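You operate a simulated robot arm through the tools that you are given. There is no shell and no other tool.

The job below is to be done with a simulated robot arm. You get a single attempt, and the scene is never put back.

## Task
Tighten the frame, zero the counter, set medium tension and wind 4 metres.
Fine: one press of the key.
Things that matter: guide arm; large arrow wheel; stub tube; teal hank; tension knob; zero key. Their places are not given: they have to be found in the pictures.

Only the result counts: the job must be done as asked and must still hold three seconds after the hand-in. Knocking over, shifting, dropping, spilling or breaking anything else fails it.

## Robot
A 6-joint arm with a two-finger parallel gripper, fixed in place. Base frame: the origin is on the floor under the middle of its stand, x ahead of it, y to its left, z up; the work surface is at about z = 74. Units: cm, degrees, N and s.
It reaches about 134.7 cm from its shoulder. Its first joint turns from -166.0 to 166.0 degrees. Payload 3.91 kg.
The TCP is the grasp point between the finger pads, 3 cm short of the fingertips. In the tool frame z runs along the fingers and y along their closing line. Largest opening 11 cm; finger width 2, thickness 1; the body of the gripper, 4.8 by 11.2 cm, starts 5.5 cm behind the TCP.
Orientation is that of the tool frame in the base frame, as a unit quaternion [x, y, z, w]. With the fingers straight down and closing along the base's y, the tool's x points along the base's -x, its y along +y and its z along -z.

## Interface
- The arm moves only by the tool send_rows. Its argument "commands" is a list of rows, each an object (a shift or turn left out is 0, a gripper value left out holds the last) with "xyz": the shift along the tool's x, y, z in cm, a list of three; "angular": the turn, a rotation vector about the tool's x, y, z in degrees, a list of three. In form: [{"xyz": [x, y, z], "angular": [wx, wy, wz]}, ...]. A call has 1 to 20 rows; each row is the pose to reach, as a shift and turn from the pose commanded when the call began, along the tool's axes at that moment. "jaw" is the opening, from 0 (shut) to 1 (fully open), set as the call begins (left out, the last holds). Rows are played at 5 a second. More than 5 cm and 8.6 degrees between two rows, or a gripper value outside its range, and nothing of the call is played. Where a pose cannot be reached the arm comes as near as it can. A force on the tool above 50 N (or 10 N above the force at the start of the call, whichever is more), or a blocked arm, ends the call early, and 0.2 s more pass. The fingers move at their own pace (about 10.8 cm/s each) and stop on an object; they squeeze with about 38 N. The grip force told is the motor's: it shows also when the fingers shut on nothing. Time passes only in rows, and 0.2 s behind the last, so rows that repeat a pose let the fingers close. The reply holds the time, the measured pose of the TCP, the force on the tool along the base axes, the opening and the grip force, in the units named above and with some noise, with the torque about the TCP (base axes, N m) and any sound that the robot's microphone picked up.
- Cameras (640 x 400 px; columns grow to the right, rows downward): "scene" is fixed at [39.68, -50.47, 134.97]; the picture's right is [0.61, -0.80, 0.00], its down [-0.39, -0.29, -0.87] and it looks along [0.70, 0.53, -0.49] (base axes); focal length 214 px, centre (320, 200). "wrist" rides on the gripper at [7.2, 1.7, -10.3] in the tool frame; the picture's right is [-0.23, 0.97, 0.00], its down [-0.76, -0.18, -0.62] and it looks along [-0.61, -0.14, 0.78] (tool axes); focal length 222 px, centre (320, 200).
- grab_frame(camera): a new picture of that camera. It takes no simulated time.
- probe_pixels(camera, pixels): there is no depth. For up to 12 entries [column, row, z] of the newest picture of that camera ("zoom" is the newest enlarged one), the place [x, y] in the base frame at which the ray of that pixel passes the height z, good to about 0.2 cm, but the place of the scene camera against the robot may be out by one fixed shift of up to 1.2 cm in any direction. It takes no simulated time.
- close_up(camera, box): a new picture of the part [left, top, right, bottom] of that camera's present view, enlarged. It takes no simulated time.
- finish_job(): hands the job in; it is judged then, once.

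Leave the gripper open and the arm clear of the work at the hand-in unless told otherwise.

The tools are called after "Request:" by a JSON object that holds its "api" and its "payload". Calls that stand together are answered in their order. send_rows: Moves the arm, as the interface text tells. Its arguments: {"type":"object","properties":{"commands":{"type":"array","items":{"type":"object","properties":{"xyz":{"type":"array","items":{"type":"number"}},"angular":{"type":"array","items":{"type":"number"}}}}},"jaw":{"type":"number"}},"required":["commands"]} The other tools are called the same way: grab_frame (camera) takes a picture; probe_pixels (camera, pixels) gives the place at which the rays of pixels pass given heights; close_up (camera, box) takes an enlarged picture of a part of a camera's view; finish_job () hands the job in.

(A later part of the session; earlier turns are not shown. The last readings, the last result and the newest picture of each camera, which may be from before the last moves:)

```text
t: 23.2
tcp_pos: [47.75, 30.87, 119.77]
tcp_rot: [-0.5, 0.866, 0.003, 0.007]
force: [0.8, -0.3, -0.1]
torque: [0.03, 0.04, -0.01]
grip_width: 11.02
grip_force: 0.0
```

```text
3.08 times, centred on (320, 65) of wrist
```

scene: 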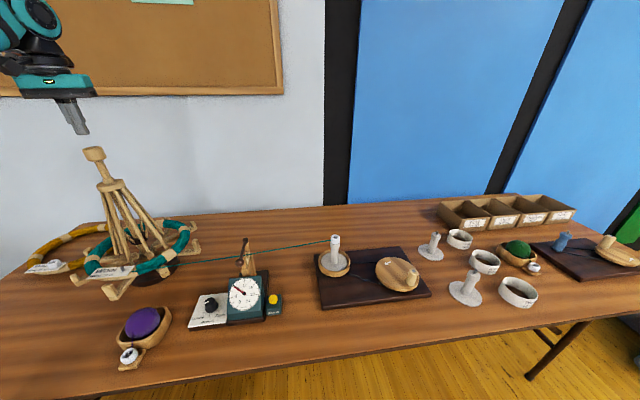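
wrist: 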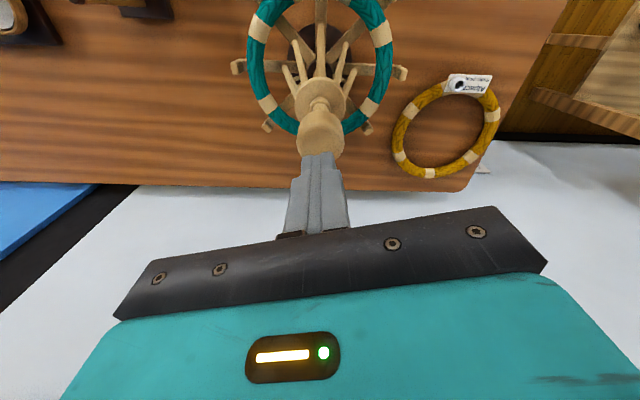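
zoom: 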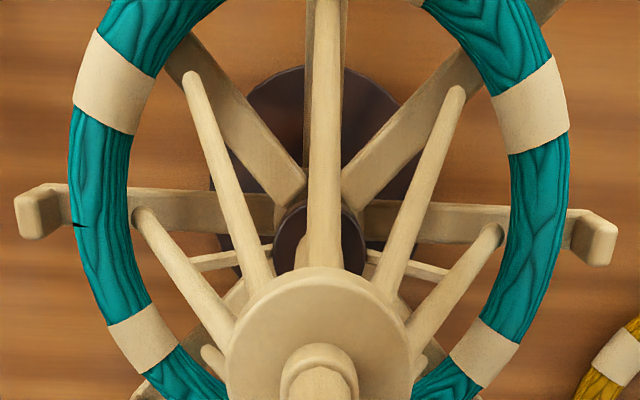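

The knob stays up. I raise off it and move over the counter area with the tool turned back to yaw 0.

Request:
{"api": "send_rows", "payload": {"commands": [{"xyz": [0, 0, -4]}, {"xyz": [0, 0, -8]}, {"xyz": [2.69, -2.86, -8], "angular": [0, 0, 6]}, {"xyz": [5.38, -5.72, -8], "angular": [0, 0, 12]}, {"xyz": [8.07, -8.58, -8], "angular": [0, 0, 18]}, {"xyz": [10.76, -11.44, -5.2], "angular": [0, 0, 24]}, {"xyz": [13.45, -14.3, -2.4], "angular": [0, 0, 30]}, {"xyz": [16.14, -17.16, 0.4], "angular": [0, 0, 36]}, {"xyz": [18.83, -20.02, 3.2], "angular": [0, 0, 42]}, {"xyz": [21.52, -22.88, 6], "angular": [0, 0, 48]}, {"xyz": [24.21, -25.74, 8.8], "angular": [0, 0, 54]}, {"xyz": [26.9, -28.6, 11.6], "angular": [0, 0, 60]}, {"xyz": [26.9, -28.6, 11.6], "angular": [0, 0, 60]}]}}

Request:
{"api": "grab_frame", "payload": {"camera": "wrist"}}

Request:
{"api": "close_up", "payload": {"camera": "wrist", "box": [160, 0, 400, 150]}}

Request:
{"api": "close_up", "payload": {"camera": "scene", "box": [60, 140, 220, 300]}}

```text
t: 26.0
tcp_pos: [59.19, -6.83, 107.84]
tcp_rot: [-0.001, 1.0, 0.006, 0.006]
force: [-0.5, -0.2, 0.0]
torque: [-0.01, 0.01, 0.0]
grip_width: 10.99
grip_force: 0.0
```

```text
taken
```

wrist: 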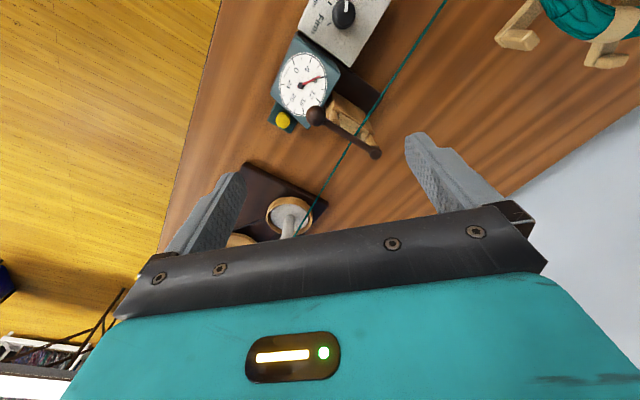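

```text
2.67 times, centred on (280, 75) of wrist
```

zoom: 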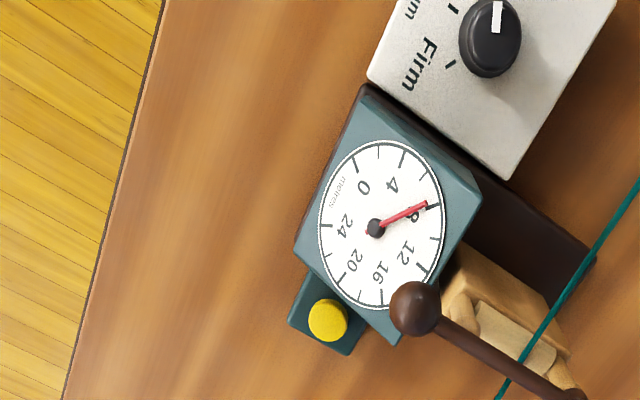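

```text
2.50 times, centred on (140, 220) of scene
```

zoom: 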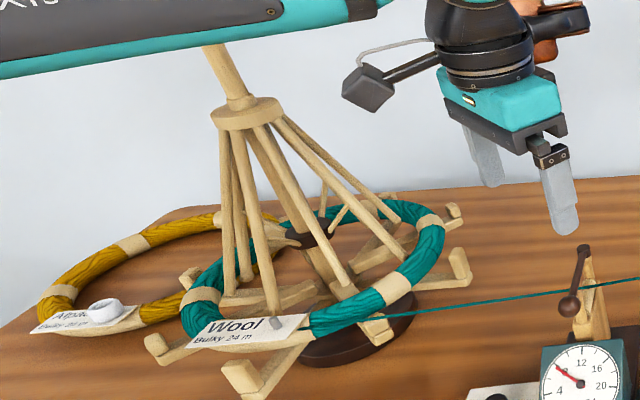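

The swift holds its spread. The yellow key is at wrist (282.6, 120). I probe it and the surrounding parts.

Request:
{"api": "probe_pixels", "payload": {"camera": "wrist", "pixels": [[282.6, 119.5, 80], [282.6, 119.5, 79], [282.6, 119.5, 78], [315, 115, 91.5], [374, 153, 91.5], [344, 14, 80], [344, 14, 78], [345, 3, 80]]}}

Request:
{"api": "close_up", "payload": {"camera": "scene", "box": [250, 280, 295, 325]}}

Request:
{"api": "close_up", "payload": {"camera": "wrist", "box": [262, 95, 312, 145]}}

```text
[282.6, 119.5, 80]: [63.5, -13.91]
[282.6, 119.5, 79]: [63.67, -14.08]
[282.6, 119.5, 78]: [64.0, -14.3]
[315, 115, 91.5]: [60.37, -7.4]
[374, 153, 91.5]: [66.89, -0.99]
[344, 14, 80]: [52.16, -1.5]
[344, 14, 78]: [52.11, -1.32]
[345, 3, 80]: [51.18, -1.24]
```

```text
8.89 times, centred on (272, 302) of scene
```

zoom: 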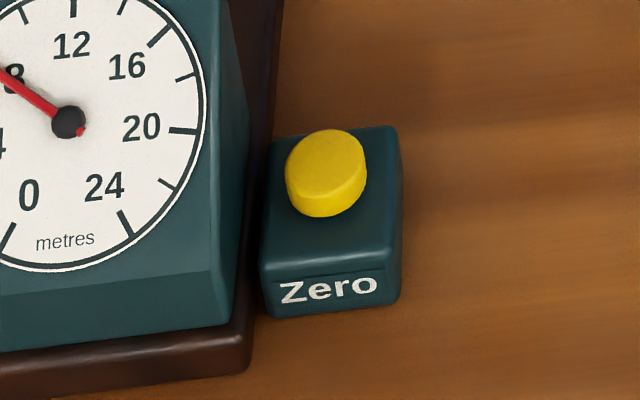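

```text
8.00 times, centred on (287, 120) of wrist
```

zoom: 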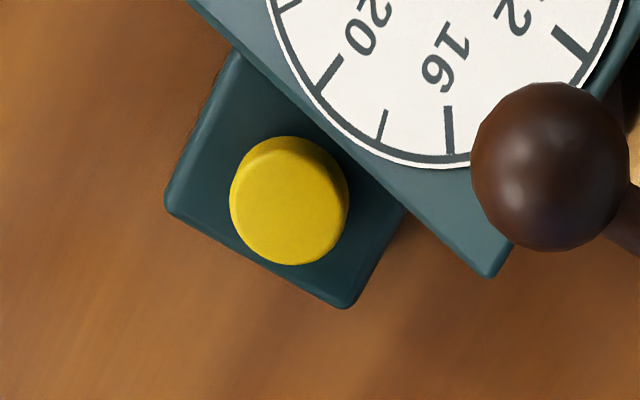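

I probe the key block's corners to learn the table's direction and the free room around the key.

Request:
{"api": "probe_pixels", "payload": {"camera": "wrist", "pixels": [[268.4, 120.4, 77.5], [290.2, 132.5, 77.5], [276, 102.5, 77.5], [307.8, 129.4, 84], [271, 93, 84], [341, 74, 88], [283.1, 121.2, 79], [283.1, 121.2, 78.5]]}}

Request:
{"api": "close_up", "payload": {"camera": "wrist", "box": [260, 20, 360, 140]}}

```text
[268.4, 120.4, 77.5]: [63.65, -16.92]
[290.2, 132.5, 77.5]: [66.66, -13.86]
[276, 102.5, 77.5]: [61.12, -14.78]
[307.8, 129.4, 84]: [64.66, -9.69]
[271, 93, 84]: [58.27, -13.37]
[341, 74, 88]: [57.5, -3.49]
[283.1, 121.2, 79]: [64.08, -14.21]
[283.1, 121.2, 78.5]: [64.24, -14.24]
```

```text
3.33 times, centred on (310, 80) of wrist
```

zoom: 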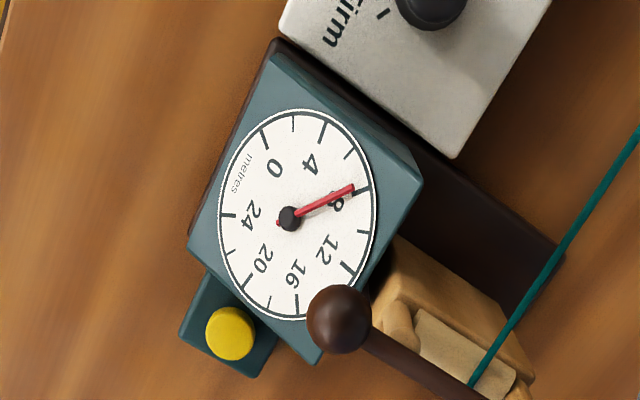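

Key top is near (64.1, -14.2, 79), 1.7 cm from the counter's case, and the guide arm's ball is close at (60.4,-7.4,91.5). To keep the gripper body clear of the ball I turn the tool by 130° (camera to the far side) and close the fingers, staying high.

Request:
{"api": "send_rows", "payload": {"commands": [{"xyz": [-0.3, -0.5, 0], "angular": [0, 0, -8]}, {"xyz": [-0.6, -1, 0], "angular": [0, 0, -16]}, {"xyz": [-0.9, -1.5, 0], "angular": [0, 0, -24]}, {"xyz": [-1.2, -2, 0], "angular": [0, 0, -32]}, {"xyz": [-1.5, -2.5, 0], "angular": [0, 0, -40]}, {"xyz": [-1.8, -3, 0], "angular": [0, 0, -48]}, {"xyz": [-2.1, -3.5, 0], "angular": [0, 0, -56]}, {"xyz": [-2.5, -4, 0], "angular": [0, 0, -64]}, {"xyz": [-2.9, -4.5, 0], "angular": [0, 0, -72]}, {"xyz": [-3.3, -5, 0], "angular": [0, 0, -80]}, {"xyz": [-3.7, -5.5, 0], "angular": [0, 0, -88]}, {"xyz": [-4.1, -6, 0], "angular": [0, 0, -96]}, {"xyz": [-4.4, -6.5, 0], "angular": [0, 0, -104]}, {"xyz": [-4.7, -7, 0], "angular": [0, 0, -112]}, {"xyz": [-5, -7.4, 0], "angular": [0, 0, -120]}, {"xyz": [-5.1, -7.6, 0], "angular": [0, 0, -128]}, {"xyz": [-5.1, -7.6, 0], "angular": [0, 0, -134]}, {"xyz": [-5.1, -7.6, 0], "angular": [0, 0, -134]}], "jaw": 0}}

Request:
{"api": "grab_frame", "payload": {"camera": "wrist"}}

Request:
{"api": "grab_frame", "payload": {"camera": "scene"}}

```text
t: 29.8
tcp_pos: [64.36, -14.36, 107.68]
tcp_rot: [0.921, -0.39, 0.002, -0.007]
force: [0.2, 0.0, -0.5]
torque: [-0.01, 0.0, 0.03]
grip_width: 0.0
grip_force: 38.5
```

```text
taken
```

wrist: 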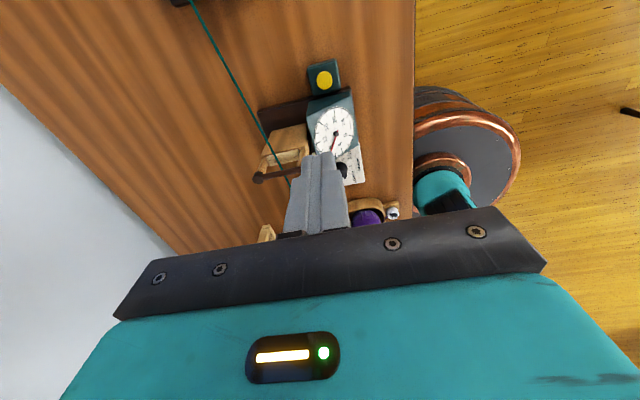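

```text
taken
```

scene: 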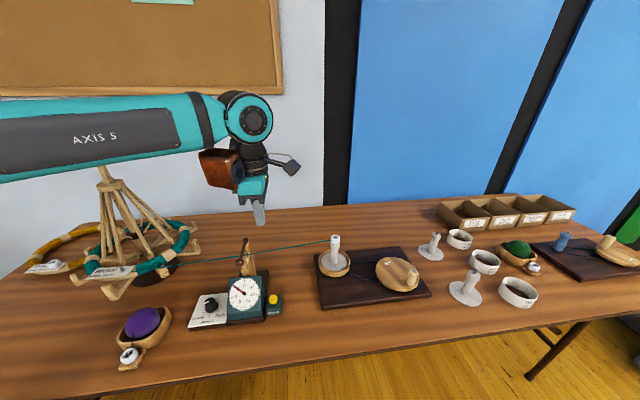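

Now the wrist camera sees the key at (324,80) and the dial together. I refine its location with a close-up.

Request:
{"api": "close_up", "payload": {"camera": "wrist", "box": [290, 50, 370, 130]}}

Request:
{"api": "probe_pixels", "payload": {"camera": "wrist", "pixels": [[324, 80, 80], [324, 80, 79], [324, 80, 78], [320, 83, 79]]}}

```text
5.00 times, centred on (330, 90) of wrist
```

zoom: 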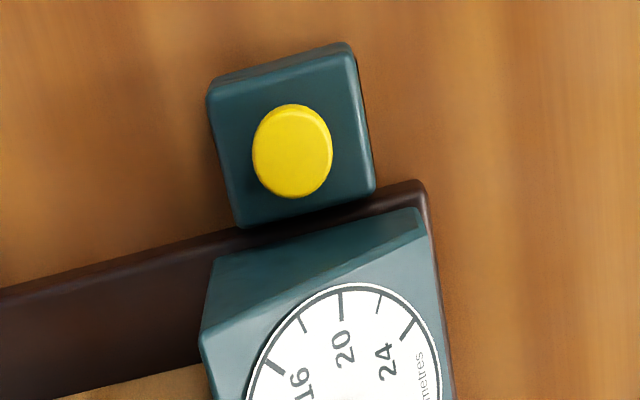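

```text
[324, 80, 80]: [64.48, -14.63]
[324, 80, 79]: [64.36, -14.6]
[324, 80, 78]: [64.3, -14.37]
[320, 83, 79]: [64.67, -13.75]
```

The key's top is at about (64.2, -14.35, 78). The tool is right above it; I correct a 0.8° tilt and descend to about 3 cm above the key.

Request:
{"api": "send_rows", "payload": {"commands": [{"xyz": [0, 0.08, 4.5], "angular": [-0.4, 0.05, 0]}, {"xyz": [0, 0.17, 9], "angular": [-0.83, 0.1, 0]}, {"xyz": [0, 0.25, 13.5], "angular": [-0.83, 0.1, 0]}, {"xyz": [0, 0.34, 18], "angular": [-0.83, 0.1, 0]}, {"xyz": [0, 0.42, 22], "angular": [-0.83, 0.1, 0]}, {"xyz": [0, 0.45, 23.7], "angular": [-0.83, 0.1, 0]}, {"xyz": [0, 0.45, 23.7], "angular": [-0.83, 0.1, 0]}]}}

Request:
{"api": "grab_frame", "payload": {"camera": "wrist"}}

Request:
{"api": "close_up", "payload": {"camera": "scene", "box": [200, 210, 320, 330]}}

```text
t: 31.4
tcp_pos: [64.27, -14.11, 83.99]
tcp_rot: [0.92, -0.391, 0.001, -0.001]
force: [0.0, -0.4, -0.2]
torque: [0.02, 0.0, 0.03]
grip_width: 0.02
grip_force: 37.9
```

```text
taken
```

wrist: 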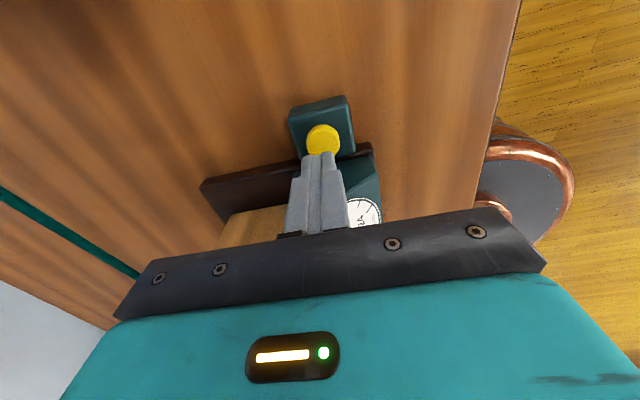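

```text
3.33 times, centred on (260, 270) of scene
```

zoom: 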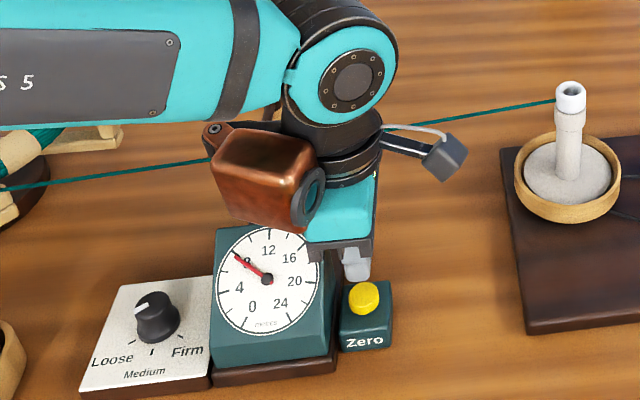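

Request:
{"api": "close_up", "payload": {"camera": "wrist", "box": [270, 80, 380, 190]}}

Request:
{"api": "close_up", "payload": {"camera": "scene", "box": [250, 270, 290, 320]}}

Request:
{"api": "probe_pixels", "payload": {"camera": "wrist", "pixels": [[323, 138, 79], [323, 138, 78.5], [323, 138, 78], [323, 138, 77.5]]}}

```text
3.64 times, centred on (325, 135) of wrist
```

zoom: 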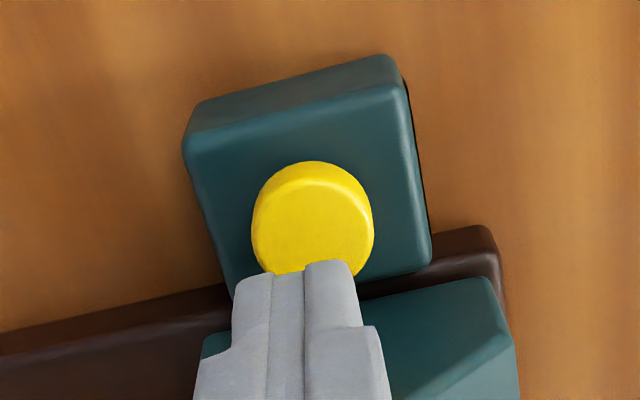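

```text
8.00 times, centred on (270, 295) of scene
```

zoom: 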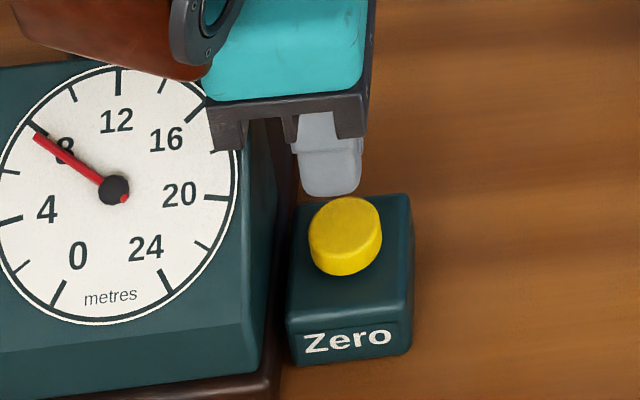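

```text
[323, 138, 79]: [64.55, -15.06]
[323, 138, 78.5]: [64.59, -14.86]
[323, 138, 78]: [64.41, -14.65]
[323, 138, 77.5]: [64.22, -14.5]
```

Fingers are above the key. I shift 0.2 cm and lower 1.6 cm, still expected to be above or at the surface.

Request:
{"api": "send_rows", "payload": {"commands": [{"xyz": [0.2, 0.1, 0.8]}, {"xyz": [0.2, 0.1, 1.6]}, {"xyz": [0.2, 0.1, 1.6]}]}}

Request:
{"api": "close_up", "payload": {"camera": "scene", "box": [250, 270, 290, 320]}}

```text
t: 32.2
tcp_pos: [64.33, -14.38, 82.49]
tcp_rot: [0.92, -0.391, 0.0, 0.0]
force: [-0.5, -0.7, 0.3]
torque: [-0.02, -0.01, 0.01]
grip_width: 0.0
grip_force: 37.2
```

```text
8.00 times, centred on (270, 295) of scene
```

zoom: 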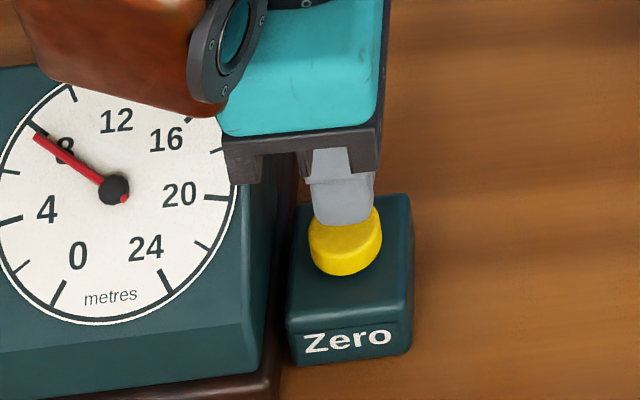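

Tip just above the key. Pressing down slowly now in one continuous downward motion, reading force.

Request:
{"api": "send_rows", "payload": {"commands": [{"xyz": [0, 0, 0.2]}, {"xyz": [0, 0, 0.4]}, {"xyz": [0, 0, 0.6]}, {"xyz": [0, 0, 0.8]}]}}

Request:
{"api": "close_up", "payload": {"camera": "scene", "box": [230, 270, 290, 330]}}

```text
t: 33.2
tcp_pos: [64.39, -14.35, 81.63]
tcp_rot: [0.92, -0.391, -0.001, -0.001]
force: [-0.1, -0.7, 0.2]
torque: [-0.03, -0.04, 0.04]
grip_width: 0.0
grip_force: 37.7
```

```text
6.67 times, centred on (260, 300) of scene
```

zoom: 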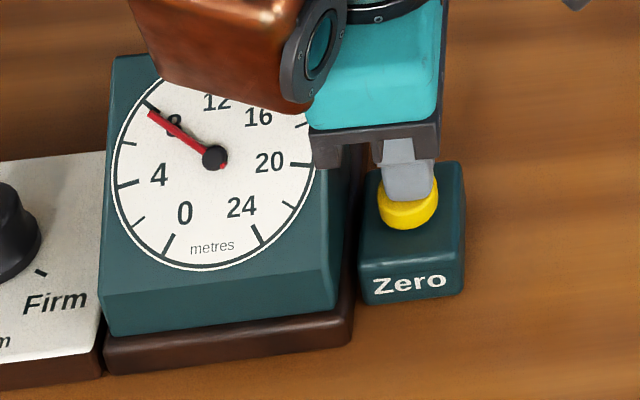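

Request:
{"api": "send_rows", "payload": {"commands": [{"xyz": [0, 0, 0.15]}, {"xyz": [0, 0, 0.3]}, {"xyz": [0, 0, 0.45]}]}}

Request:
{"api": "close_up", "payload": {"camera": "scene", "box": [230, 270, 290, 330]}}

```text
t: 34.0
tcp_pos: [64.28, -14.41, 81.08]
tcp_rot: [0.92, -0.391, 0.0, -0.001]
force: [-0.3, 1.0, 1.5]
torque: [0.02, 0.05, -0.02]
grip_width: 0.03
grip_force: 37.3
heard: click
```

```text
6.67 times, centred on (260, 300) of scene
```

zoom: 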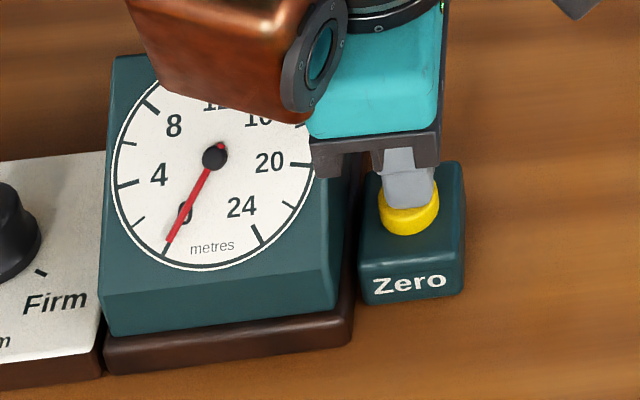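

A click was heard and the needle is at 0: one press done. I lift straight up.

Request:
{"api": "send_rows", "payload": {"commands": [{"xyz": [0, 0, -2]}, {"xyz": [0, 0, -5]}, {"xyz": [0, 0, -9]}, {"xyz": [0, 0, -13]}, {"xyz": [0, 0, -17]}, {"xyz": [0, 0, -21]}, {"xyz": [0, 0, -21]}]}}

Request:
{"api": "grab_frame", "payload": {"camera": "wrist"}}

Request:
{"api": "close_up", "payload": {"camera": "scene", "box": [180, 230, 300, 340]}}

```text
t: 35.6
tcp_pos: [64.2, -14.45, 102.15]
tcp_rot: [0.921, -0.39, 0.001, -0.001]
force: [-0.1, -0.3, 0.2]
torque: [0.0, 0.0, 0.03]
grip_width: 0.0
grip_force: 37.3
```

```text
taken
```

wrist: 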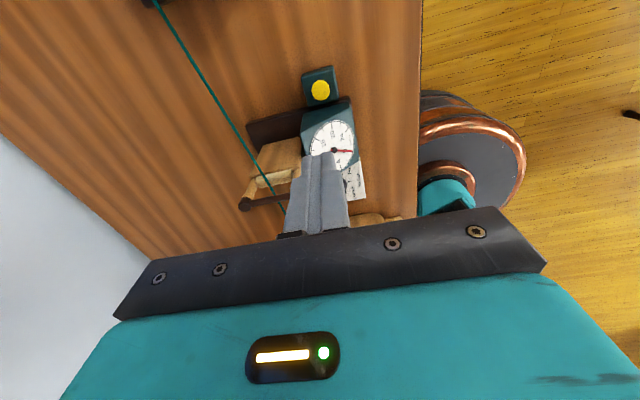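

```text
3.64 times, centred on (240, 285) of scene
```

zoom: 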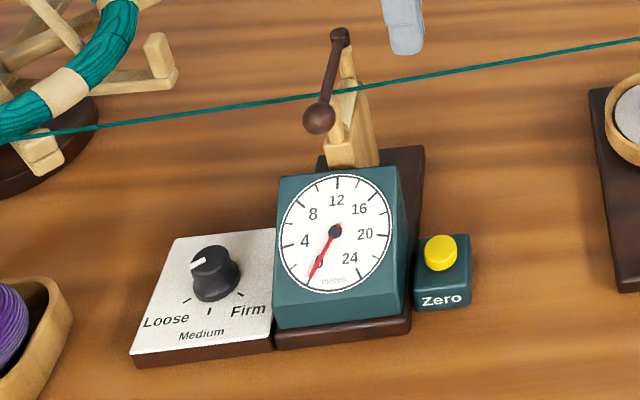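

The counter now reads 0 and the key popped back. Next the tension knob: I turn the tool by -178° (so the camera sits on the side away from the counter) while moving above the knob, staying high.

Request:
{"api": "send_rows", "payload": {"commands": [{"xyz": [-0.8, 0, 0], "angular": [0, 0, 8]}, {"xyz": [-1.6, 0, 0], "angular": [0, 0, 16]}, {"xyz": [-2.4, 0, 0], "angular": [0, 0, 24]}, {"xyz": [-3.2, 0, 0], "angular": [0, 0, 32]}, {"xyz": [-4.0, 0, 0], "angular": [0, 0, 40]}, {"xyz": [-4.8, 0, 0], "angular": [0, 0, 48]}, {"xyz": [-5.6, 0, 0], "angular": [0, 0, 56]}, {"xyz": [-6.4, 0, 0], "angular": [0, 0, 64]}, {"xyz": [-7.2, 0, 0], "angular": [0, 0, 72]}, {"xyz": [-8.0, 0, 0], "angular": [0, 0, 80]}, {"xyz": [-8.9, -0.2, 0], "angular": [0, 0, 88]}, {"xyz": [-8.9, -0.2, 0], "angular": [0, 0, 90]}], "jaw": 1}}

Request:
{"api": "send_rows", "payload": {"commands": [{"xyz": [0, 0.8, 0], "angular": [0, 0, 8]}, {"xyz": [0, 1.6, 0], "angular": [0, 0, 16]}, {"xyz": [0, 2.4, 0], "angular": [0, 0, 24]}, {"xyz": [0, 3.2, 0], "angular": [0, 0, 32]}, {"xyz": [0, 4.0, 0], "angular": [0, 0, 40]}, {"xyz": [0, 4.8, 0], "angular": [0, 0, 48]}, {"xyz": [0, 5.6, 0], "angular": [0, 0, 56]}, {"xyz": [0, 6.4, 0], "angular": [0, 0, 64]}, {"xyz": [0, 7.2, 0], "angular": [0, 0, 72]}, {"xyz": [0, 8.0, 0], "angular": [0, 0, 80]}, {"xyz": [-0.2, 8.9, 0], "angular": [0, 0, 88]}, {"xyz": [-0.2, 8.9, 0], "angular": [0, 0, 88]}]}}

Request:
{"api": "grab_frame", "payload": {"camera": "wrist"}}

Request:
{"api": "grab_frame", "payload": {"camera": "scene"}}

```text
t: 38.2
tcp_pos: [58.23, -8.0, 102.11]
tcp_rot: [-0.375, 0.927, 0.001, 0.001]
force: [-0.3, -0.1, 0.5]
torque: [-0.02, -0.01, -0.02]
grip_width: 11.02
grip_force: 0.0
```

```text
t: 40.8
tcp_pos: [52.11, -1.36, 102.11]
tcp_rot: [0.375, 0.927, 0.001, 0.0]
force: [-0.3, 0.3, 1.1]
torque: [-0.01, 0.0, 0.01]
grip_width: 11.0
grip_force: 0.0
```

```text
taken
```

wrist: 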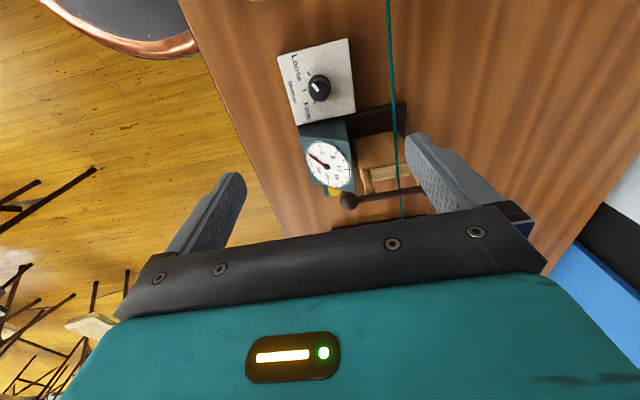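

```text
taken
```

scene: 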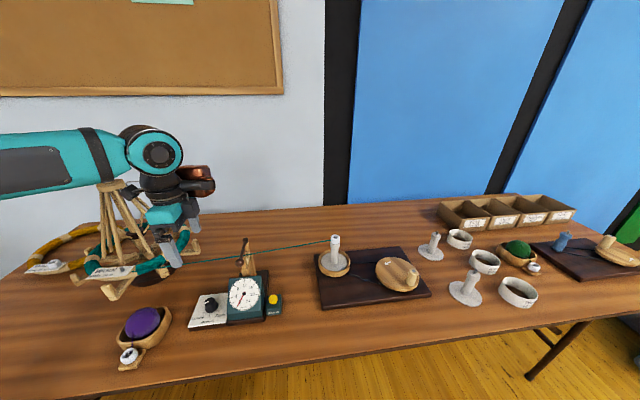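

The knob panel is visible at wrist (318,88). Zooming to read pointer and ticks.

Request:
{"api": "close_up", "payload": {"camera": "wrist", "box": [270, 35, 370, 135]}}

Request:
{"api": "close_up", "payload": {"camera": "wrist", "box": [295, 65, 345, 115]}}

```text
4.00 times, centred on (320, 85) of wrist
```

zoom: 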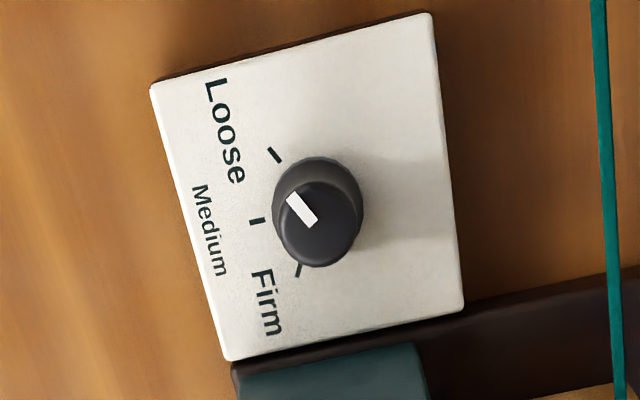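

```text
8.00 times, centred on (320, 90) of wrist
```

zoom: 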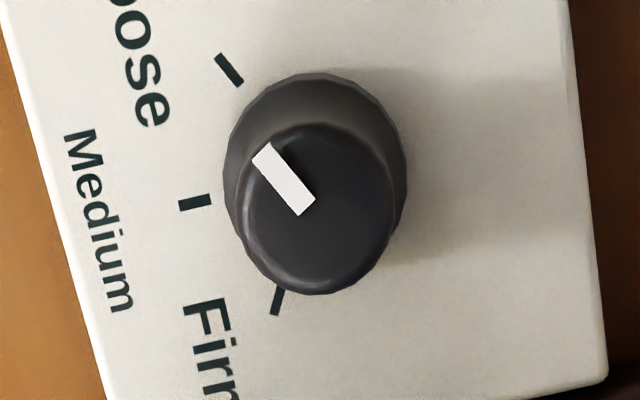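

The white pointer sits at Loose. I compute the world angles for the ticks and knob center.

Request:
{"api": "probe_pixels", "payload": {"camera": "zoom", "pixels": [[316, 178, 76.5], [219, 58, 76.5], [180, 205, 76.5], [274, 313, 76.5], [316, 208, 79.5], [316, 208, 80.5], [261.5, 150.5, 79.5], [307.5, 208.5, 79.5], [316, 178, 77.5], [229, 70, 76.5], [195, 202.5, 76.5], [277.5, 301.5, 76.5]]}}

Request:
{"api": "close_up", "payload": {"camera": "scene", "box": [185, 280, 235, 330]}}

```text
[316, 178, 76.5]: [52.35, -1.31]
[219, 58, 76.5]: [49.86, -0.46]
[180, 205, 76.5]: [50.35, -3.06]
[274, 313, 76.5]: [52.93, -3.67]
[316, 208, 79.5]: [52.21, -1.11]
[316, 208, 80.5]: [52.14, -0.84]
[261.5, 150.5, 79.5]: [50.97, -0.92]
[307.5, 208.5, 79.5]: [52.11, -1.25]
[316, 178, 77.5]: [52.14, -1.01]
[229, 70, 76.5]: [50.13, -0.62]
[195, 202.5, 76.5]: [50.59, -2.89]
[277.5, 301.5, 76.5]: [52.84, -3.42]
```

```text
8.00 times, centred on (210, 305) of scene
```

zoom: 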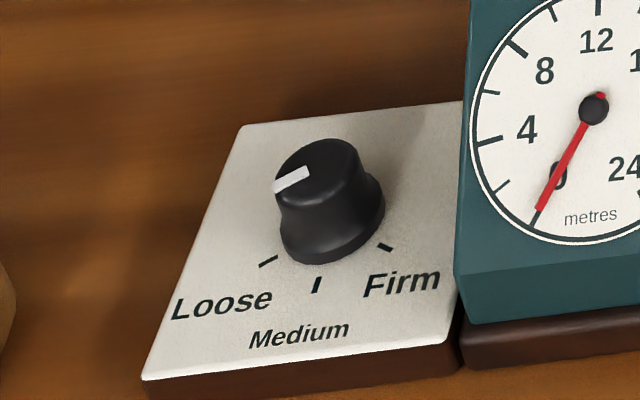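

Pointer is at ~163° (Loose), Medium tick at ~221.5°: turn +60° counter-clockwise seen from above. Knob centre (52.3, -1.2), top ≈80. I half-open the jaw, turn slightly and descend to 6 cm above first.

Request:
{"api": "send_rows", "payload": {"commands": [{"xyz": [0, 0.25, 0], "angular": [0, 0, 4]}, {"xyz": [0, 0.25, 3], "angular": [0, 0, 8]}, {"xyz": [0, 0.25, 7], "angular": [0, 0, 8]}, {"xyz": [0, 0.25, 11], "angular": [0, 0, 8]}, {"xyz": [0, 0.25, 15], "angular": [0, 0, 8]}, {"xyz": [0, 0.25, 15], "angular": [0, 0, 8]}], "jaw": 0.5}}

Request:
{"api": "grab_frame", "payload": {"camera": "wrist"}}

Request:
{"api": "close_up", "payload": {"camera": "scene", "box": [160, 210, 300, 340]}}

```text
t: 42.2
tcp_pos: [52.4, -1.16, 87.15]
tcp_rot: [0.438, 0.899, 0.001, 0.001]
force: [-0.7, -0.4, -0.4]
torque: [-0.02, -0.01, -0.02]
grip_width: 5.5
grip_force: 0.0
```

```text
taken
```

wrist: 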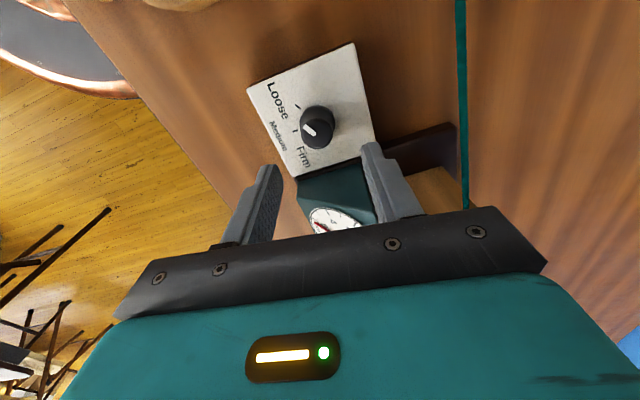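

```text
3.08 times, centred on (230, 275) of scene
```

zoom: 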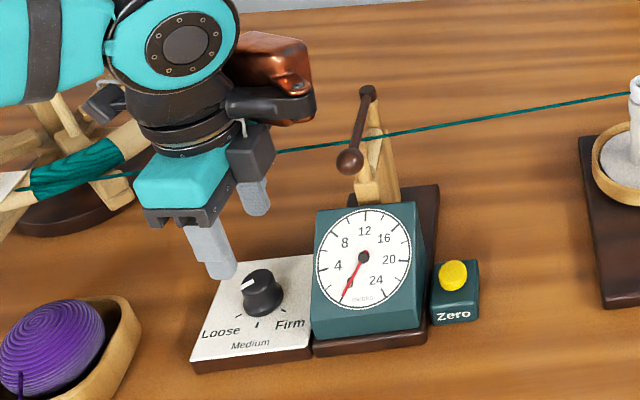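

The yarn runs at z≈88 about 7.3 cm behind the knob; the gripper body reaches 6 cm, so it's clear. I descend 6 cm to put the fingers around the knob.

Request:
{"api": "send_rows", "payload": {"commands": [{"xyz": [0, 0, 2]}, {"xyz": [0, 0, 4]}, {"xyz": [0, 0, 5.2]}, {"xyz": [0, 0, 6.0]}, {"xyz": [0, 0, 6.0]}]}}

Request:
{"api": "grab_frame", "payload": {"camera": "wrist"}}

Request:
{"api": "close_up", "payload": {"camera": "scene", "box": [170, 230, 290, 340]}}

```text
t: 43.4
tcp_pos: [52.5, -1.24, 81.21]
tcp_rot: [0.438, 0.899, 0.001, 0.001]
force: [0.0, 0.3, -0.3]
torque: [0.02, -0.01, -0.01]
grip_width: 5.49
grip_force: 0.0
```

```text
taken
```

wrist: 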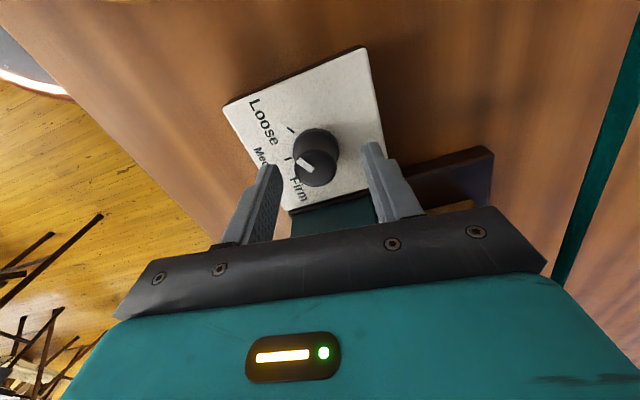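

```text
3.64 times, centred on (230, 285) of scene
```

zoom: 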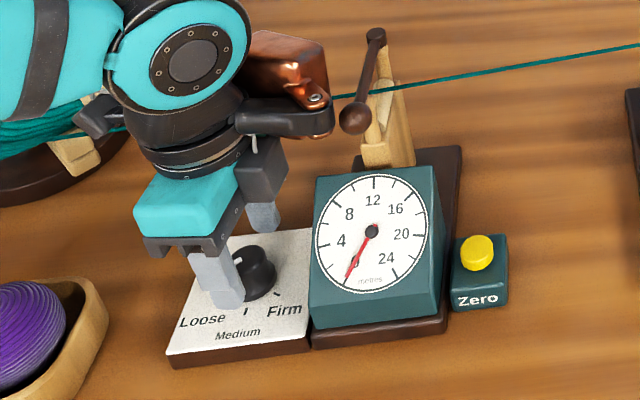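

Request:
{"api": "close_up", "payload": {"camera": "wrist", "box": [230, 80, 430, 230]}}

Request:
{"api": "close_up", "payload": {"camera": "scene", "box": [215, 225, 275, 285]}}

```text
2.67 times, centred on (330, 155) of wrist
```

zoom: 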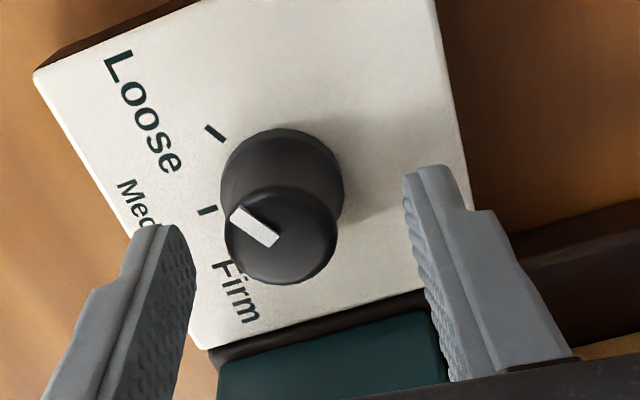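

```text
6.67 times, centred on (245, 255) of scene
```

zoom: 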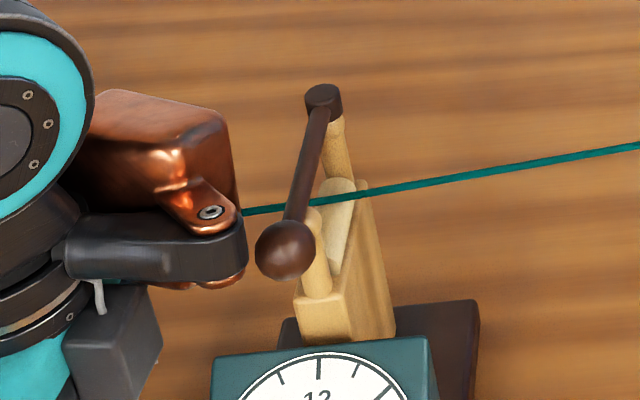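

The knob sits slightly left/up of the pads' middle (about 0.3 cm). I shift the tool accordingly and close.

Request:
{"api": "send_rows", "payload": {"commands": [{"xyz": [0.3, -0.25, 0]}, {"xyz": [0.3, -0.25, 0]}]}}

Request:
{"api": "send_rows", "payload": {"commands": [{"xyz": [0, 0, 0]}, {"xyz": [0, 0, 0]}, {"xyz": [0, 0, 0]}], "jaw": 0}}

Request:
{"api": "close_up", "payload": {"camera": "wrist", "box": [230, 80, 430, 230]}}

```text
t: 44.0
tcp_pos: [52.1, -1.11, 81.21]
tcp_rot: [0.438, 0.899, 0.0, 0.0]
force: [0.2, 0.2, 0.3]
torque: [0.02, -0.05, 0.0]
grip_width: 5.5
grip_force: 0.1
```

```text
t: 44.8
tcp_pos: [52.05, -1.15, 81.18]
tcp_rot: [0.438, 0.899, 0.001, -0.001]
force: [-11.7, -6.7, -2.2]
torque: [-0.39, 0.32, -0.06]
grip_width: 2.82
grip_force: 44.6
```

```text
2.67 times, centred on (330, 155) of wrist
```

zoom: 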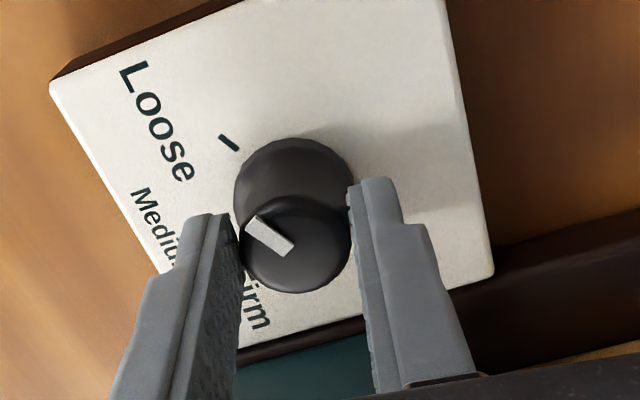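

Gripped (2.82 cm). I ease 0.08 cm sideways and turn 30° counter-clockwise first.

Request:
{"api": "send_rows", "payload": {"commands": [{"xyz": [0, -0.08, 0]}, {"xyz": [0, -0.08, 0], "angular": [0, 0, -6]}, {"xyz": [0, -0.08, 0], "angular": [0, 0, -12]}, {"xyz": [0, -0.08, 0], "angular": [0, 0, -18]}, {"xyz": [0, -0.08, 0], "angular": [0, 0, -24]}, {"xyz": [0, -0.08, 0], "angular": [0, 0, -30]}, {"xyz": [0, -0.08, 0], "angular": [0, 0, -30]}]}}

Request:
{"api": "close_up", "payload": {"camera": "wrist", "box": [230, 80, 430, 230]}}

Request:
{"api": "close_up", "payload": {"camera": "scene", "box": [170, 230, 290, 340]}}

```text
t: 46.4
tcp_pos: [52.03, -1.2, 81.19]
tcp_rot: [0.19, 0.982, 0.0, 0.001]
force: [-10.1, -5.5, 3.1]
torque: [-0.54, -0.26, -0.02]
grip_width: 2.89
grip_force: 45.1
```

```text
2.67 times, centred on (330, 155) of wrist
```

zoom: 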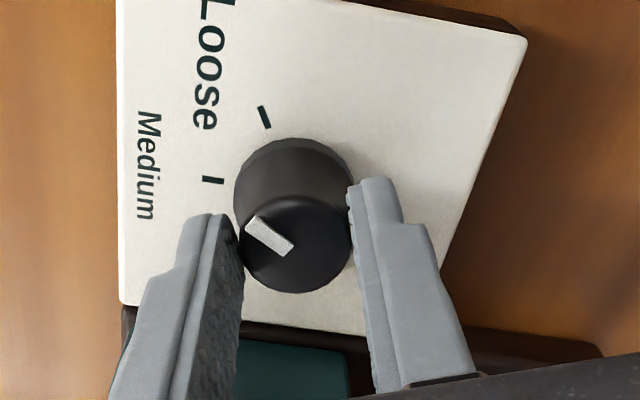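

```text
3.64 times, centred on (230, 285) of scene
```

zoom: 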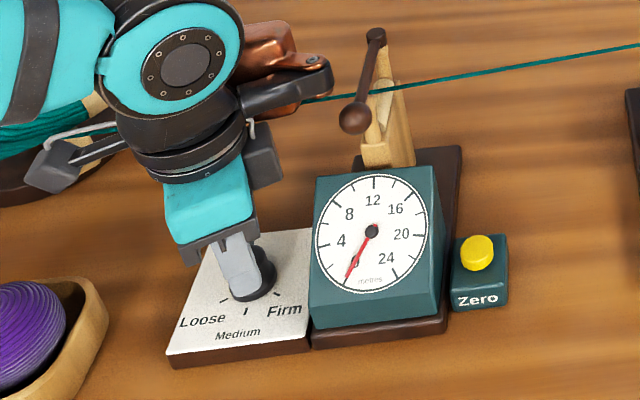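

The knob turned with the fingers (pointer fixed to gripper, panel rotated 30°). Turning the remaining 29°.

Request:
{"api": "send_rows", "payload": {"commands": [{"xyz": [0, 0, 0], "angular": [0, 0, -6]}, {"xyz": [0, 0, 0], "angular": [0, 0, -12]}, {"xyz": [0, 0, 0], "angular": [0, 0, -18]}, {"xyz": [0, 0, 0], "angular": [0, 0, -24]}, {"xyz": [0, 0, 0], "angular": [0, 0, -29]}, {"xyz": [0, 0, 0], "angular": [0, 0, -29]}]}}

Request:
{"api": "close_up", "payload": {"camera": "wrist", "box": [230, 80, 430, 230]}}

Request:
{"api": "close_up", "payload": {"camera": "scene", "box": [170, 230, 290, 340]}}

```text
t: 47.8
tcp_pos: [52.06, -1.27, 81.16]
tcp_rot: [-0.062, 0.998, 0.0, 0.001]
force: [-3.7, -25.3, 8.0]
torque: [-0.83, 0.43, -0.05]
grip_width: 2.87
grip_force: 45.5
```

```text
2.67 times, centred on (330, 155) of wrist
```

zoom: 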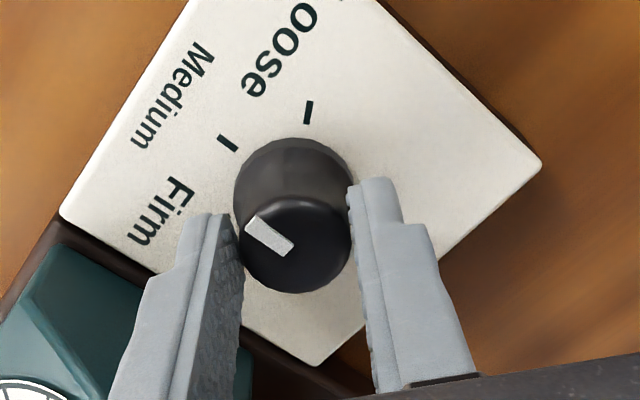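

```text
3.64 times, centred on (230, 285) of scene
```

zoom: 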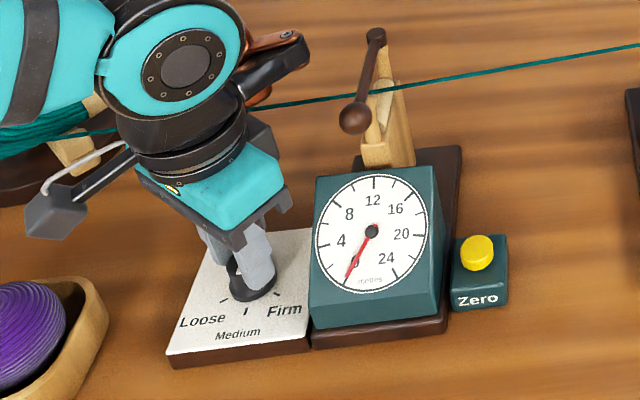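

The pointer is now parallel to the Medium tick. I relieve the side force and open the jaws.

Request:
{"api": "send_rows", "payload": {"commands": [{"xyz": [0, -0.06, 0]}, {"xyz": [0, -0.12, 0]}, {"xyz": [0, -0.12, 0]}]}}

Request:
{"api": "send_rows", "payload": {"commands": [{"xyz": [0, 0, 0]}, {"xyz": [0, 0, 0]}, {"xyz": [0, 0, 0]}], "jaw": 0.5}}

Request:
{"api": "close_up", "payload": {"camera": "wrist", "box": [230, 80, 430, 230]}}

```text
t: 48.6
tcp_pos: [52.07, -1.28, 81.23]
tcp_rot: [-0.061, 0.998, 0.001, 0.001]
force: [-5.8, -19.4, 9.8]
torque: [-0.52, -0.51, -0.04]
grip_width: 2.89
grip_force: 44.6
```

```text
t: 49.4
tcp_pos: [51.91, -1.22, 81.08]
tcp_rot: [-0.061, 0.998, 0.0, 0.001]
force: [0.2, -0.5, -0.2]
torque: [-0.03, -0.02, 0.01]
grip_width: 5.49
grip_force: 0.0
```

```text
2.67 times, centred on (330, 155) of wrist
```

zoom: 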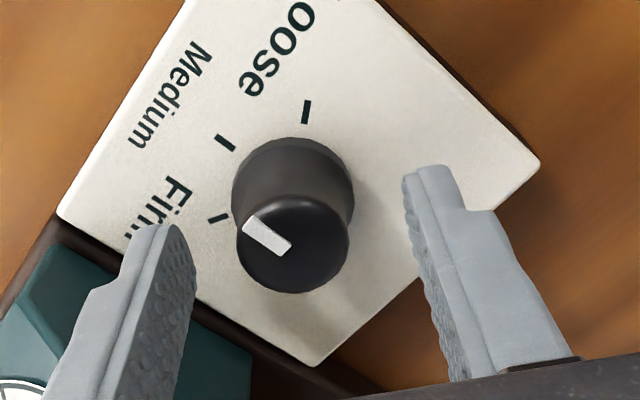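

Knob released at Medium. I raise straight up and verify from above.

Request:
{"api": "send_rows", "payload": {"commands": [{"xyz": [0, 0, -2]}, {"xyz": [0, 0, -6]}, {"xyz": [0, 0, -10]}, {"xyz": [0, 0, -14]}, {"xyz": [0, 0, -18]}, {"xyz": [0, 0, -22]}, {"xyz": [0, 0, -22]}]}}

Request:
{"api": "grab_frame", "payload": {"camera": "wrist"}}

Request:
{"api": "close_up", "payload": {"camera": "wrist", "box": [290, 60, 350, 120]}}

Request:
{"api": "close_up", "payload": {"camera": "scene", "box": [185, 280, 235, 330]}}

```text
t: 51.0
tcp_pos: [51.84, -1.39, 103.2]
tcp_rot: [-0.061, 0.998, 0.001, 0.001]
force: [0.5, -0.3, 0.4]
torque: [-0.04, -0.01, 0.0]
grip_width: 5.47
grip_force: 0.0
```

```text
taken
```

wrist: 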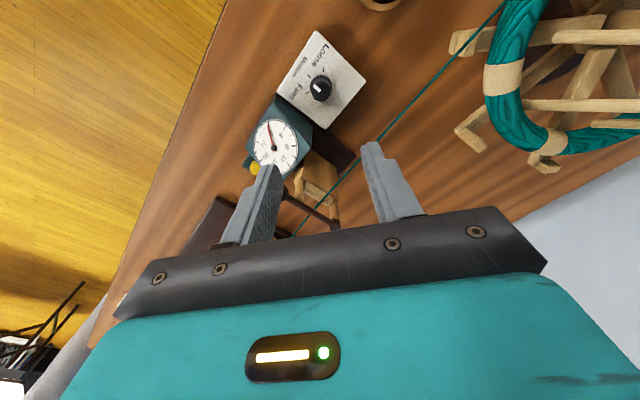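

```text
6.67 times, centred on (320, 90) of wrist
```

zoom: 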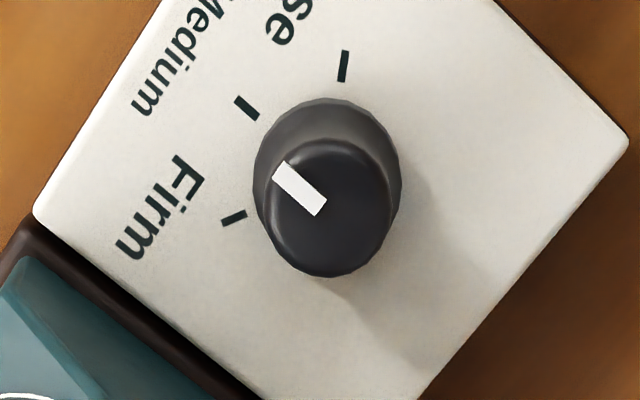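

```text
8.00 times, centred on (210, 305) of scene
```

zoom: 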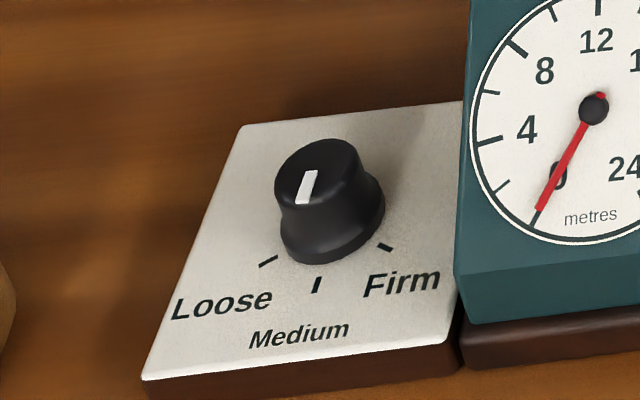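

Pointer matches the Medium tick. Now to the winder: I move high (z≈105) to look down on the wheel.

Request:
{"api": "send_rows", "payload": {"commands": [{"xyz": [-3, -3, -1], "angular": [0, 0, 1]}, {"xyz": [-6, -6, -2], "angular": [0, 0, 2]}, {"xyz": [-9, -9, -2], "angular": [0, 0, 3]}, {"xyz": [-12, -12, -2], "angular": [0, 0, 4]}, {"xyz": [-15, -15, -2], "angular": [0, 0, 5]}, {"xyz": [-18, -18, -2], "angular": [0, 0, 6]}, {"xyz": [-21, -21, -2], "angular": [0, 0, 7]}, {"xyz": [-24, -24, -2], "angular": [0, 0, 7]}, {"xyz": [-27, -27, -2], "angular": [0, 0, 7]}, {"xyz": [-30, -30, -2], "angular": [0, 0, 7]}, {"xyz": [-32, -32.8, -2], "angular": [0, 0, 7]}, {"xyz": [-32, -32.8, -2], "angular": [0, 0, 7]}]}}

Request:
{"api": "grab_frame", "payload": {"camera": "wrist"}}

Request:
{"api": "grab_frame", "payload": {"camera": "scene"}}

```text
t: 53.6
tcp_pos: [87.89, -29.98, 105.09]
tcp_rot: [0.0, 1.0, 0.001, 0.0]
force: [0.2, -0.5, -1.3]
torque: [-0.05, -0.02, 0.01]
grip_width: 5.5
grip_force: 0.0
```

```text
taken
```

wrist: 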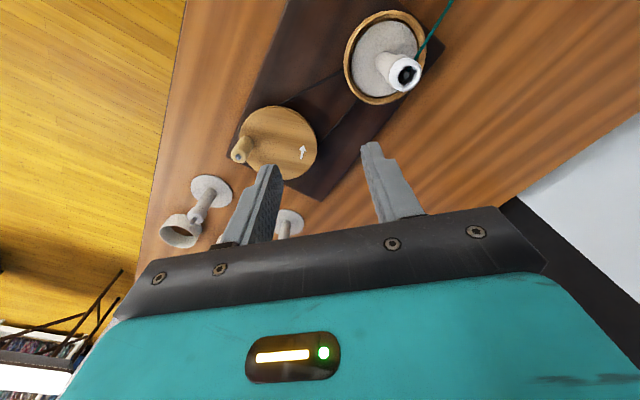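

```text
taken
```

scene: 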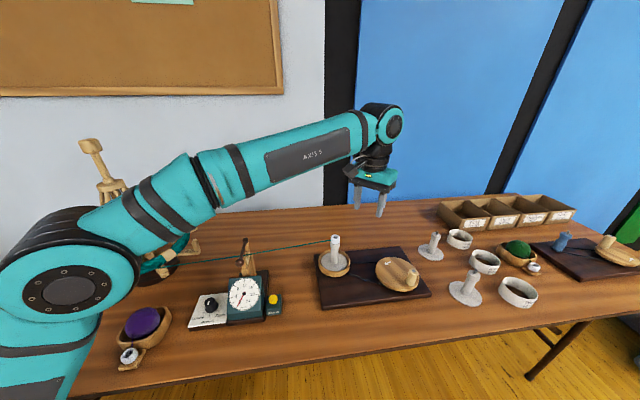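

Request:
{"api": "close_up", "payload": {"camera": "wrist", "box": [200, 0, 460, 200]}}

Request:
{"api": "close_up", "payload": {"camera": "wrist", "box": [215, 90, 325, 190]}}

Request:
{"api": "close_up", "payload": {"camera": "scene", "box": [360, 240, 440, 310]}}

```text
2.00 times, centred on (330, 100) of wrist
```

zoom: 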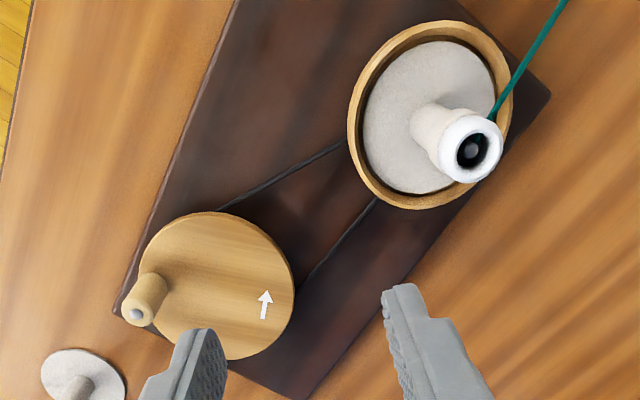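

```text
4.00 times, centred on (270, 140) of wrist
```

zoom: 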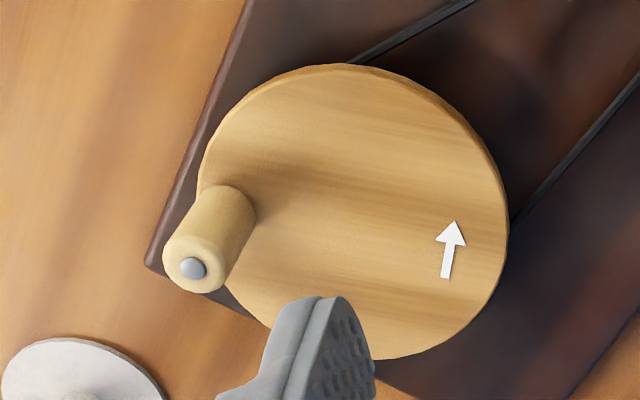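

```text
5.71 times, centred on (400, 275) of scene
```

zoom: 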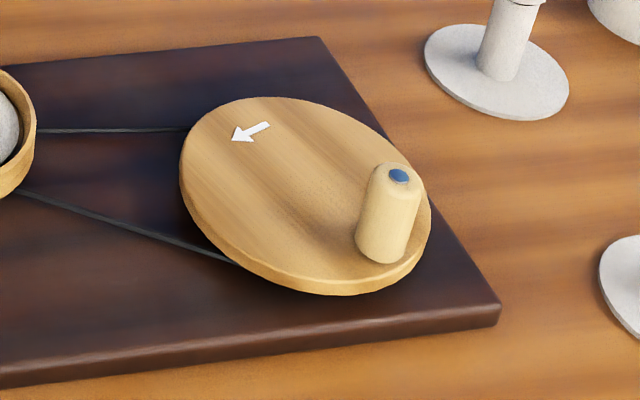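

The wheel's handle top is near (93.3, -43.8, 85) and the wheel centre near (94.8, -39, 79.8); arrow means counter-clockwise from above. I move right above it to measure precisely.

Request:
{"api": "send_rows", "payload": {"commands": [{"xyz": [-2, -4, 0]}, {"xyz": [-4, -8, 0]}, {"xyz": [-6, -11, 1]}, {"xyz": [-6, -11, 1]}]}}

Request:
{"api": "grab_frame", "payload": {"camera": "wrist"}}

Request:
{"api": "close_up", "payload": {"camera": "wrist", "box": [260, 30, 380, 150]}}

```text
t: 54.6
tcp_pos: [93.89, -41.18, 103.9]
tcp_rot: [0.0, 1.0, 0.001, 0.0]
force: [0.8, 0.0, -0.3]
torque: [0.0, 0.06, 0.03]
grip_width: 5.51
grip_force: 0.0
```

```text
taken
```

wrist: 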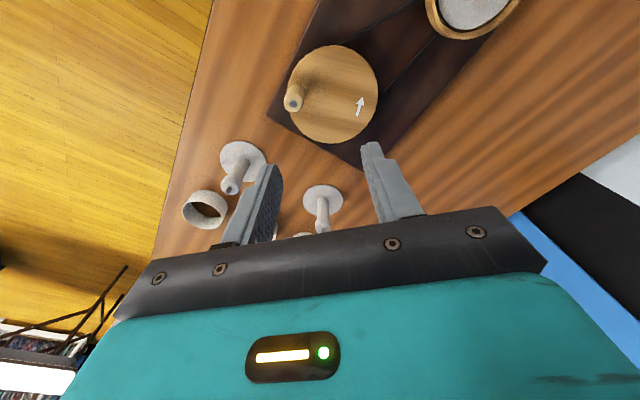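

```text
3.33 times, centred on (320, 90) of wrist
```

zoom: 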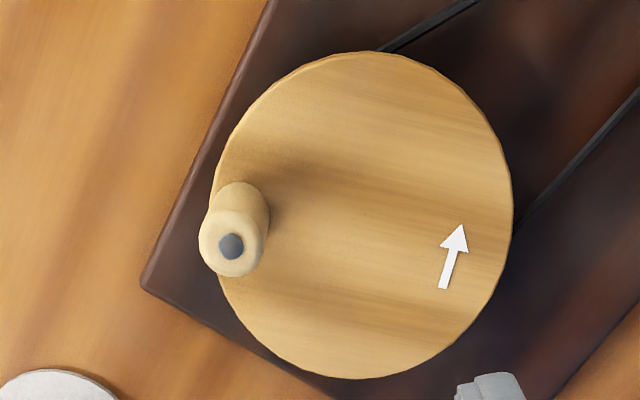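

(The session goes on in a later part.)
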